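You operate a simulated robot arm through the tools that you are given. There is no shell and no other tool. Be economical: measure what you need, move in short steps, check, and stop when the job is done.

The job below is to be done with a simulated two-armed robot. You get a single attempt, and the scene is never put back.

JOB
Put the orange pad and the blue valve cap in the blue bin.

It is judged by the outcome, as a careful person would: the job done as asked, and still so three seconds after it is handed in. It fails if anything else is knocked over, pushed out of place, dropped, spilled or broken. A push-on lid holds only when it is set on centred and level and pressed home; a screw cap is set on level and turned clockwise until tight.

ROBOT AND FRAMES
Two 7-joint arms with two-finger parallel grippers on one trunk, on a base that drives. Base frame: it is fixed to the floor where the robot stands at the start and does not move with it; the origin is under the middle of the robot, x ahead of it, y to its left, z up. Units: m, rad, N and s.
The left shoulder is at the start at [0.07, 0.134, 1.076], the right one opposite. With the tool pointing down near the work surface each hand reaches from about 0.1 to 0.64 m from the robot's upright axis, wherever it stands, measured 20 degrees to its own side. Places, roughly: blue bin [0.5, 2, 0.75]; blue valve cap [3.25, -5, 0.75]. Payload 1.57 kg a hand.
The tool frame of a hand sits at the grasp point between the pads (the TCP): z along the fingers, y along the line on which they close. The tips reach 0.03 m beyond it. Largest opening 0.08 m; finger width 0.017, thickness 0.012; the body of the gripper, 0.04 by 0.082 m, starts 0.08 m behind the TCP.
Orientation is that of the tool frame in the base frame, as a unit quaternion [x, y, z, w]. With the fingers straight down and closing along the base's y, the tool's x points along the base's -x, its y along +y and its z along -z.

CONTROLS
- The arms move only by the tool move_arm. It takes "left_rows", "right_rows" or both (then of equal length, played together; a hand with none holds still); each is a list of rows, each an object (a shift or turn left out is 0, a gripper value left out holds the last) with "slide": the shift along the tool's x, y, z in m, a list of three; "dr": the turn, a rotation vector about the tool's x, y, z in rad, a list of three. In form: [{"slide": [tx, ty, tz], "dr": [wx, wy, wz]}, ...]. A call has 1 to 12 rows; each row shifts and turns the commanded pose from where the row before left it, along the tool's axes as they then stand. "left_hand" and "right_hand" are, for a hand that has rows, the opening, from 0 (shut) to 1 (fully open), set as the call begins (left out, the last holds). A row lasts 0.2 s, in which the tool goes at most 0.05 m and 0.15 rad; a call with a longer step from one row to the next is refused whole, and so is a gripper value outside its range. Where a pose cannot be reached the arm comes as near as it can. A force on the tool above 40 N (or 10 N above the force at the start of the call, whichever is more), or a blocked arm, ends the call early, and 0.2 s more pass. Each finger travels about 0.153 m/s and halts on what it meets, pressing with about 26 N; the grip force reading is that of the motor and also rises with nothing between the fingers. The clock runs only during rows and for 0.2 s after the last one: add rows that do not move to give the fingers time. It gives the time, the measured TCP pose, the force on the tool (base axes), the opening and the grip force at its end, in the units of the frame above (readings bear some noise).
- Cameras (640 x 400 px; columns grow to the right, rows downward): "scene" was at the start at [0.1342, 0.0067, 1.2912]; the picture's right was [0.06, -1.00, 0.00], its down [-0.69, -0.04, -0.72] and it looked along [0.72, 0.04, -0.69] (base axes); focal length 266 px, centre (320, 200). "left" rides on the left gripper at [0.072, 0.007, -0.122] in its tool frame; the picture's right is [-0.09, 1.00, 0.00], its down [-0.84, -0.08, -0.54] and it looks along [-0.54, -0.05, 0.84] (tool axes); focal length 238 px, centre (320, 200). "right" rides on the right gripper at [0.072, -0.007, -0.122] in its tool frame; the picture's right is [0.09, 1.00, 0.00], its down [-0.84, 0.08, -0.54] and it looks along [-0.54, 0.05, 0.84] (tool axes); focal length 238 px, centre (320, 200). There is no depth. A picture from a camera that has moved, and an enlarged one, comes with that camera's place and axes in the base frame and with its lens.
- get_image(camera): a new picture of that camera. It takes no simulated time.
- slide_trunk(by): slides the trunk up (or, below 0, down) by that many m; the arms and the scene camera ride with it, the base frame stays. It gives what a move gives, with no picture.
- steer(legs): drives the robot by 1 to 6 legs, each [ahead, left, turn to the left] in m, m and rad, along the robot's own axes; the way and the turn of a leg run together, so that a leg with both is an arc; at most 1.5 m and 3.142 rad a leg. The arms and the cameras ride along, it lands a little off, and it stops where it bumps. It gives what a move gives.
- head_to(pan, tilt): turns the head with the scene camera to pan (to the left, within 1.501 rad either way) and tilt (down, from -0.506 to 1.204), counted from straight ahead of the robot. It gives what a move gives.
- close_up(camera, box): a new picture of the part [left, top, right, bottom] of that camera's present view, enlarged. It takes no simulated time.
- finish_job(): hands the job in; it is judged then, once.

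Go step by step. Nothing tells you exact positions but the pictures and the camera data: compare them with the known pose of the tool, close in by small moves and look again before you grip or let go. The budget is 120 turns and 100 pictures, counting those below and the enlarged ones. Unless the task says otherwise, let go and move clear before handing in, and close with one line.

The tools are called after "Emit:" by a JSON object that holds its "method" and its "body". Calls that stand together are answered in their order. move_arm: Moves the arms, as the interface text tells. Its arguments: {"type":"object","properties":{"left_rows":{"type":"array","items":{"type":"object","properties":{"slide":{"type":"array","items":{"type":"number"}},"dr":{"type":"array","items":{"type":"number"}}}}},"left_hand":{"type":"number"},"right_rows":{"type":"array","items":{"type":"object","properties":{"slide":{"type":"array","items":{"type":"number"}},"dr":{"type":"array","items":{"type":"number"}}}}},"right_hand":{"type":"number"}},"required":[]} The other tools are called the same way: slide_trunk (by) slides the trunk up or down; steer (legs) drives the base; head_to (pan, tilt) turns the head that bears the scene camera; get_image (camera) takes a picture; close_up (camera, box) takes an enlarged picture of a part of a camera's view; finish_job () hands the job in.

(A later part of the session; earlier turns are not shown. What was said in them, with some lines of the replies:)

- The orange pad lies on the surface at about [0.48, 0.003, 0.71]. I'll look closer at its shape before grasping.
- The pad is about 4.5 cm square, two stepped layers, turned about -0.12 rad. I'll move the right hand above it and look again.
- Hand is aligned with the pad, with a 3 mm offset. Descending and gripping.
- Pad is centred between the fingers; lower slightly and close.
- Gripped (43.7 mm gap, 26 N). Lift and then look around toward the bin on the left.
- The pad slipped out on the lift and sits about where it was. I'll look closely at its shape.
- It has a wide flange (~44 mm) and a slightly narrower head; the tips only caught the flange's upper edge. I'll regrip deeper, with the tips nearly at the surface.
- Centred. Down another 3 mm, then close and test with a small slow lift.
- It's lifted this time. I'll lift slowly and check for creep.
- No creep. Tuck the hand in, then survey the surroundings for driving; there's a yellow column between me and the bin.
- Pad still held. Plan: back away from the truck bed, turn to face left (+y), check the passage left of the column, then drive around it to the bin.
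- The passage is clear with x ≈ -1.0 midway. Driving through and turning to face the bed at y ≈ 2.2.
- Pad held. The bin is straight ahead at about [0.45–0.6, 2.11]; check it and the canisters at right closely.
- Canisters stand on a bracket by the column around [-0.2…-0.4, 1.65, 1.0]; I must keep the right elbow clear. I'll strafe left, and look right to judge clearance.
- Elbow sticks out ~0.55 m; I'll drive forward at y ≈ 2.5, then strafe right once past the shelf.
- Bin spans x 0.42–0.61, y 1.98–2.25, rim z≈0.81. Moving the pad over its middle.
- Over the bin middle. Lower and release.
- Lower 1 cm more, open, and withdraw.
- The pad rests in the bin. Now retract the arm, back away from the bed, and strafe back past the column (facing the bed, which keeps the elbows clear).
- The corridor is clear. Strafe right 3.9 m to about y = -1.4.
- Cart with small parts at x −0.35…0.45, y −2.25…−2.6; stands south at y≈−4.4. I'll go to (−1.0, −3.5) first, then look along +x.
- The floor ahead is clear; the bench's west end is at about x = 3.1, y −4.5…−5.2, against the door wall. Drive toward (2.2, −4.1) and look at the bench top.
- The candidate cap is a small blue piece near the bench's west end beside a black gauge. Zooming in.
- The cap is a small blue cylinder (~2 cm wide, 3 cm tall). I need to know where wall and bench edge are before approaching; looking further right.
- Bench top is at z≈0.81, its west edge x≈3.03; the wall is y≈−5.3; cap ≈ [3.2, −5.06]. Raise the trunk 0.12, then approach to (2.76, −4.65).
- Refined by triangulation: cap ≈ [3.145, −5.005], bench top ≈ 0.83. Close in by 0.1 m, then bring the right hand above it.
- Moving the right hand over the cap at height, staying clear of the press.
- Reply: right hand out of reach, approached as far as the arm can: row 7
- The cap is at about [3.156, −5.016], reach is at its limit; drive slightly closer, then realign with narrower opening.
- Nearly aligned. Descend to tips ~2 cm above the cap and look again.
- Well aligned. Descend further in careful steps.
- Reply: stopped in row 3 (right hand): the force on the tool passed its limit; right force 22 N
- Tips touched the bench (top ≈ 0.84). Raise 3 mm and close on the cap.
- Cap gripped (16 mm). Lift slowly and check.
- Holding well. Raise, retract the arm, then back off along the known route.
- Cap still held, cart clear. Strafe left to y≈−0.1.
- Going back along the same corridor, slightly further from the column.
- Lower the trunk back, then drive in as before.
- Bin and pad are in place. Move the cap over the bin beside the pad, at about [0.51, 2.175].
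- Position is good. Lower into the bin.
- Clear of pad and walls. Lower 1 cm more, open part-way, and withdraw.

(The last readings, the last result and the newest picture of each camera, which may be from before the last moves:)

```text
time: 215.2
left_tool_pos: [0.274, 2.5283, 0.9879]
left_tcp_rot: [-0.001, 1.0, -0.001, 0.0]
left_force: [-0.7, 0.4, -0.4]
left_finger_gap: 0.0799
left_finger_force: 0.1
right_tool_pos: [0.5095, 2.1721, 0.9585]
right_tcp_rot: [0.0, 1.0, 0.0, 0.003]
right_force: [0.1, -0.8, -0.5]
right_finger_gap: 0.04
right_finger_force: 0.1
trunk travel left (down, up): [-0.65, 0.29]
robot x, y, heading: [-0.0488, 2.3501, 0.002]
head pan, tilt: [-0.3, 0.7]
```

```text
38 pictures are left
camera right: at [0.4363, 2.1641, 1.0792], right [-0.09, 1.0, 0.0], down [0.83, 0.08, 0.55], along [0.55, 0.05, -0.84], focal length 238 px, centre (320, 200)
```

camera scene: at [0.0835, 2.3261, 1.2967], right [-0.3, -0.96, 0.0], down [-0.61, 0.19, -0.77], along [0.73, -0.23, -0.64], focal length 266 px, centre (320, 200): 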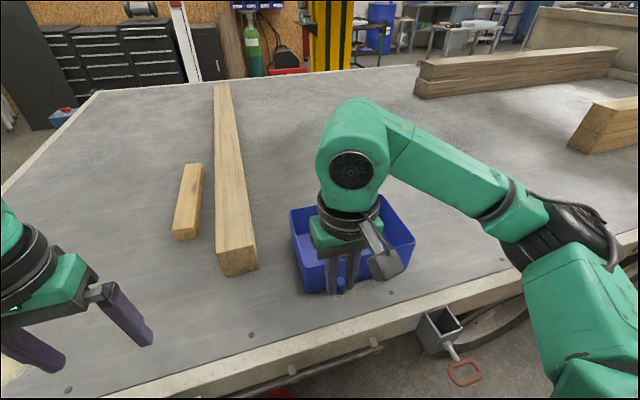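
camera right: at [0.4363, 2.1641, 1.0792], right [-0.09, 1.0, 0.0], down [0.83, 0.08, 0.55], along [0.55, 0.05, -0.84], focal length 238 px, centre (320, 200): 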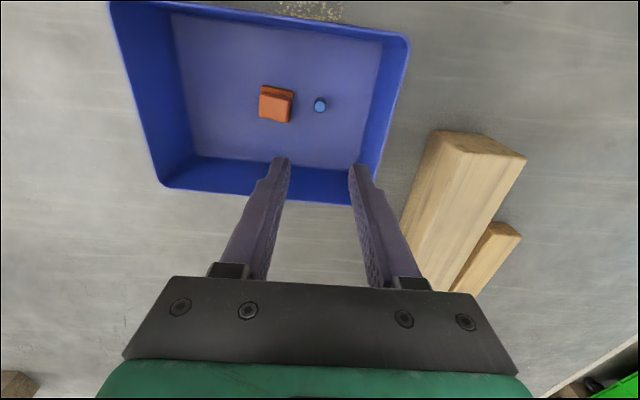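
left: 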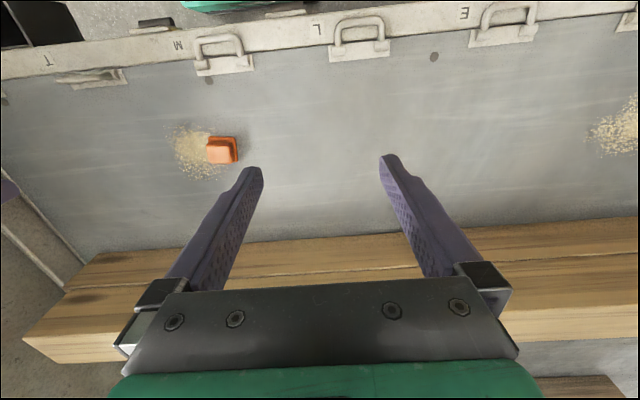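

Both the pad and the cap rest in the bin. Retract the hand and hand in.

Emit:
{"method": "move_arm", "body": {"right_rows": [{"slide": [0.04, 0.009, 0]}, {"slide": [0.04, 0.009, 0]}, {"slide": [0.04, 0.009, 0]}, {"slide": [0.04, 0.009, 0]}, {"slide": [0.04, 0.009, 0]}, {}]}}

Emit:
{"method": "close_up", "body": {"camera": "right", "box": [100, 120, 360, 282]}}

```text
time: 216.7
left_tool_pos: [0.2755, 2.5282, 0.9871]
left_tcp_rot: [-0.001, 1.0, -0.001, -0.001]
left_force: [0.9, 0.5, -0.3]
left_finger_gap: 0.08
left_finger_force: 0.0
right_tool_pos: [0.3099, 2.2189, 0.9563]
right_tcp_rot: [0.001, 1.0, 0.001, 0.004]
right_force: [-0.1, 0.2, 0.8]
right_finger_gap: 0.0402
right_finger_force: 0.1
trunk travel left (down, up): [-0.65, 0.29]
robot x, y, heading: [-0.0503, 2.3512, -0.003]
head pan, tilt: [-0.3, 0.7]
```

```text
2.46 times, centred on (230, 201) of right
camera zoom: at [0.237, 2.2106, 1.0784], right [-0.09, 1.0, 0.0], down [0.83, 0.07, 0.55], along [0.55, 0.05, -0.84], focal length 587 px, centre (542, 198)
```

zoom: 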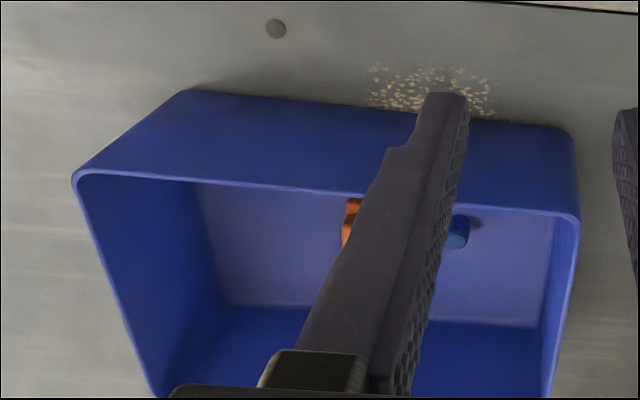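

Both items are in the bin and the hand is clear; handing in.

Emit:
{"method": "finish_job", "body": {}}

```text
The job is handed in.
```

The orange pad and the blue valve cap are both in the blue bin. The pad slipped out of my first grip while I was lifting it, but it stayed in place, and I saw nothing else get disturbed.
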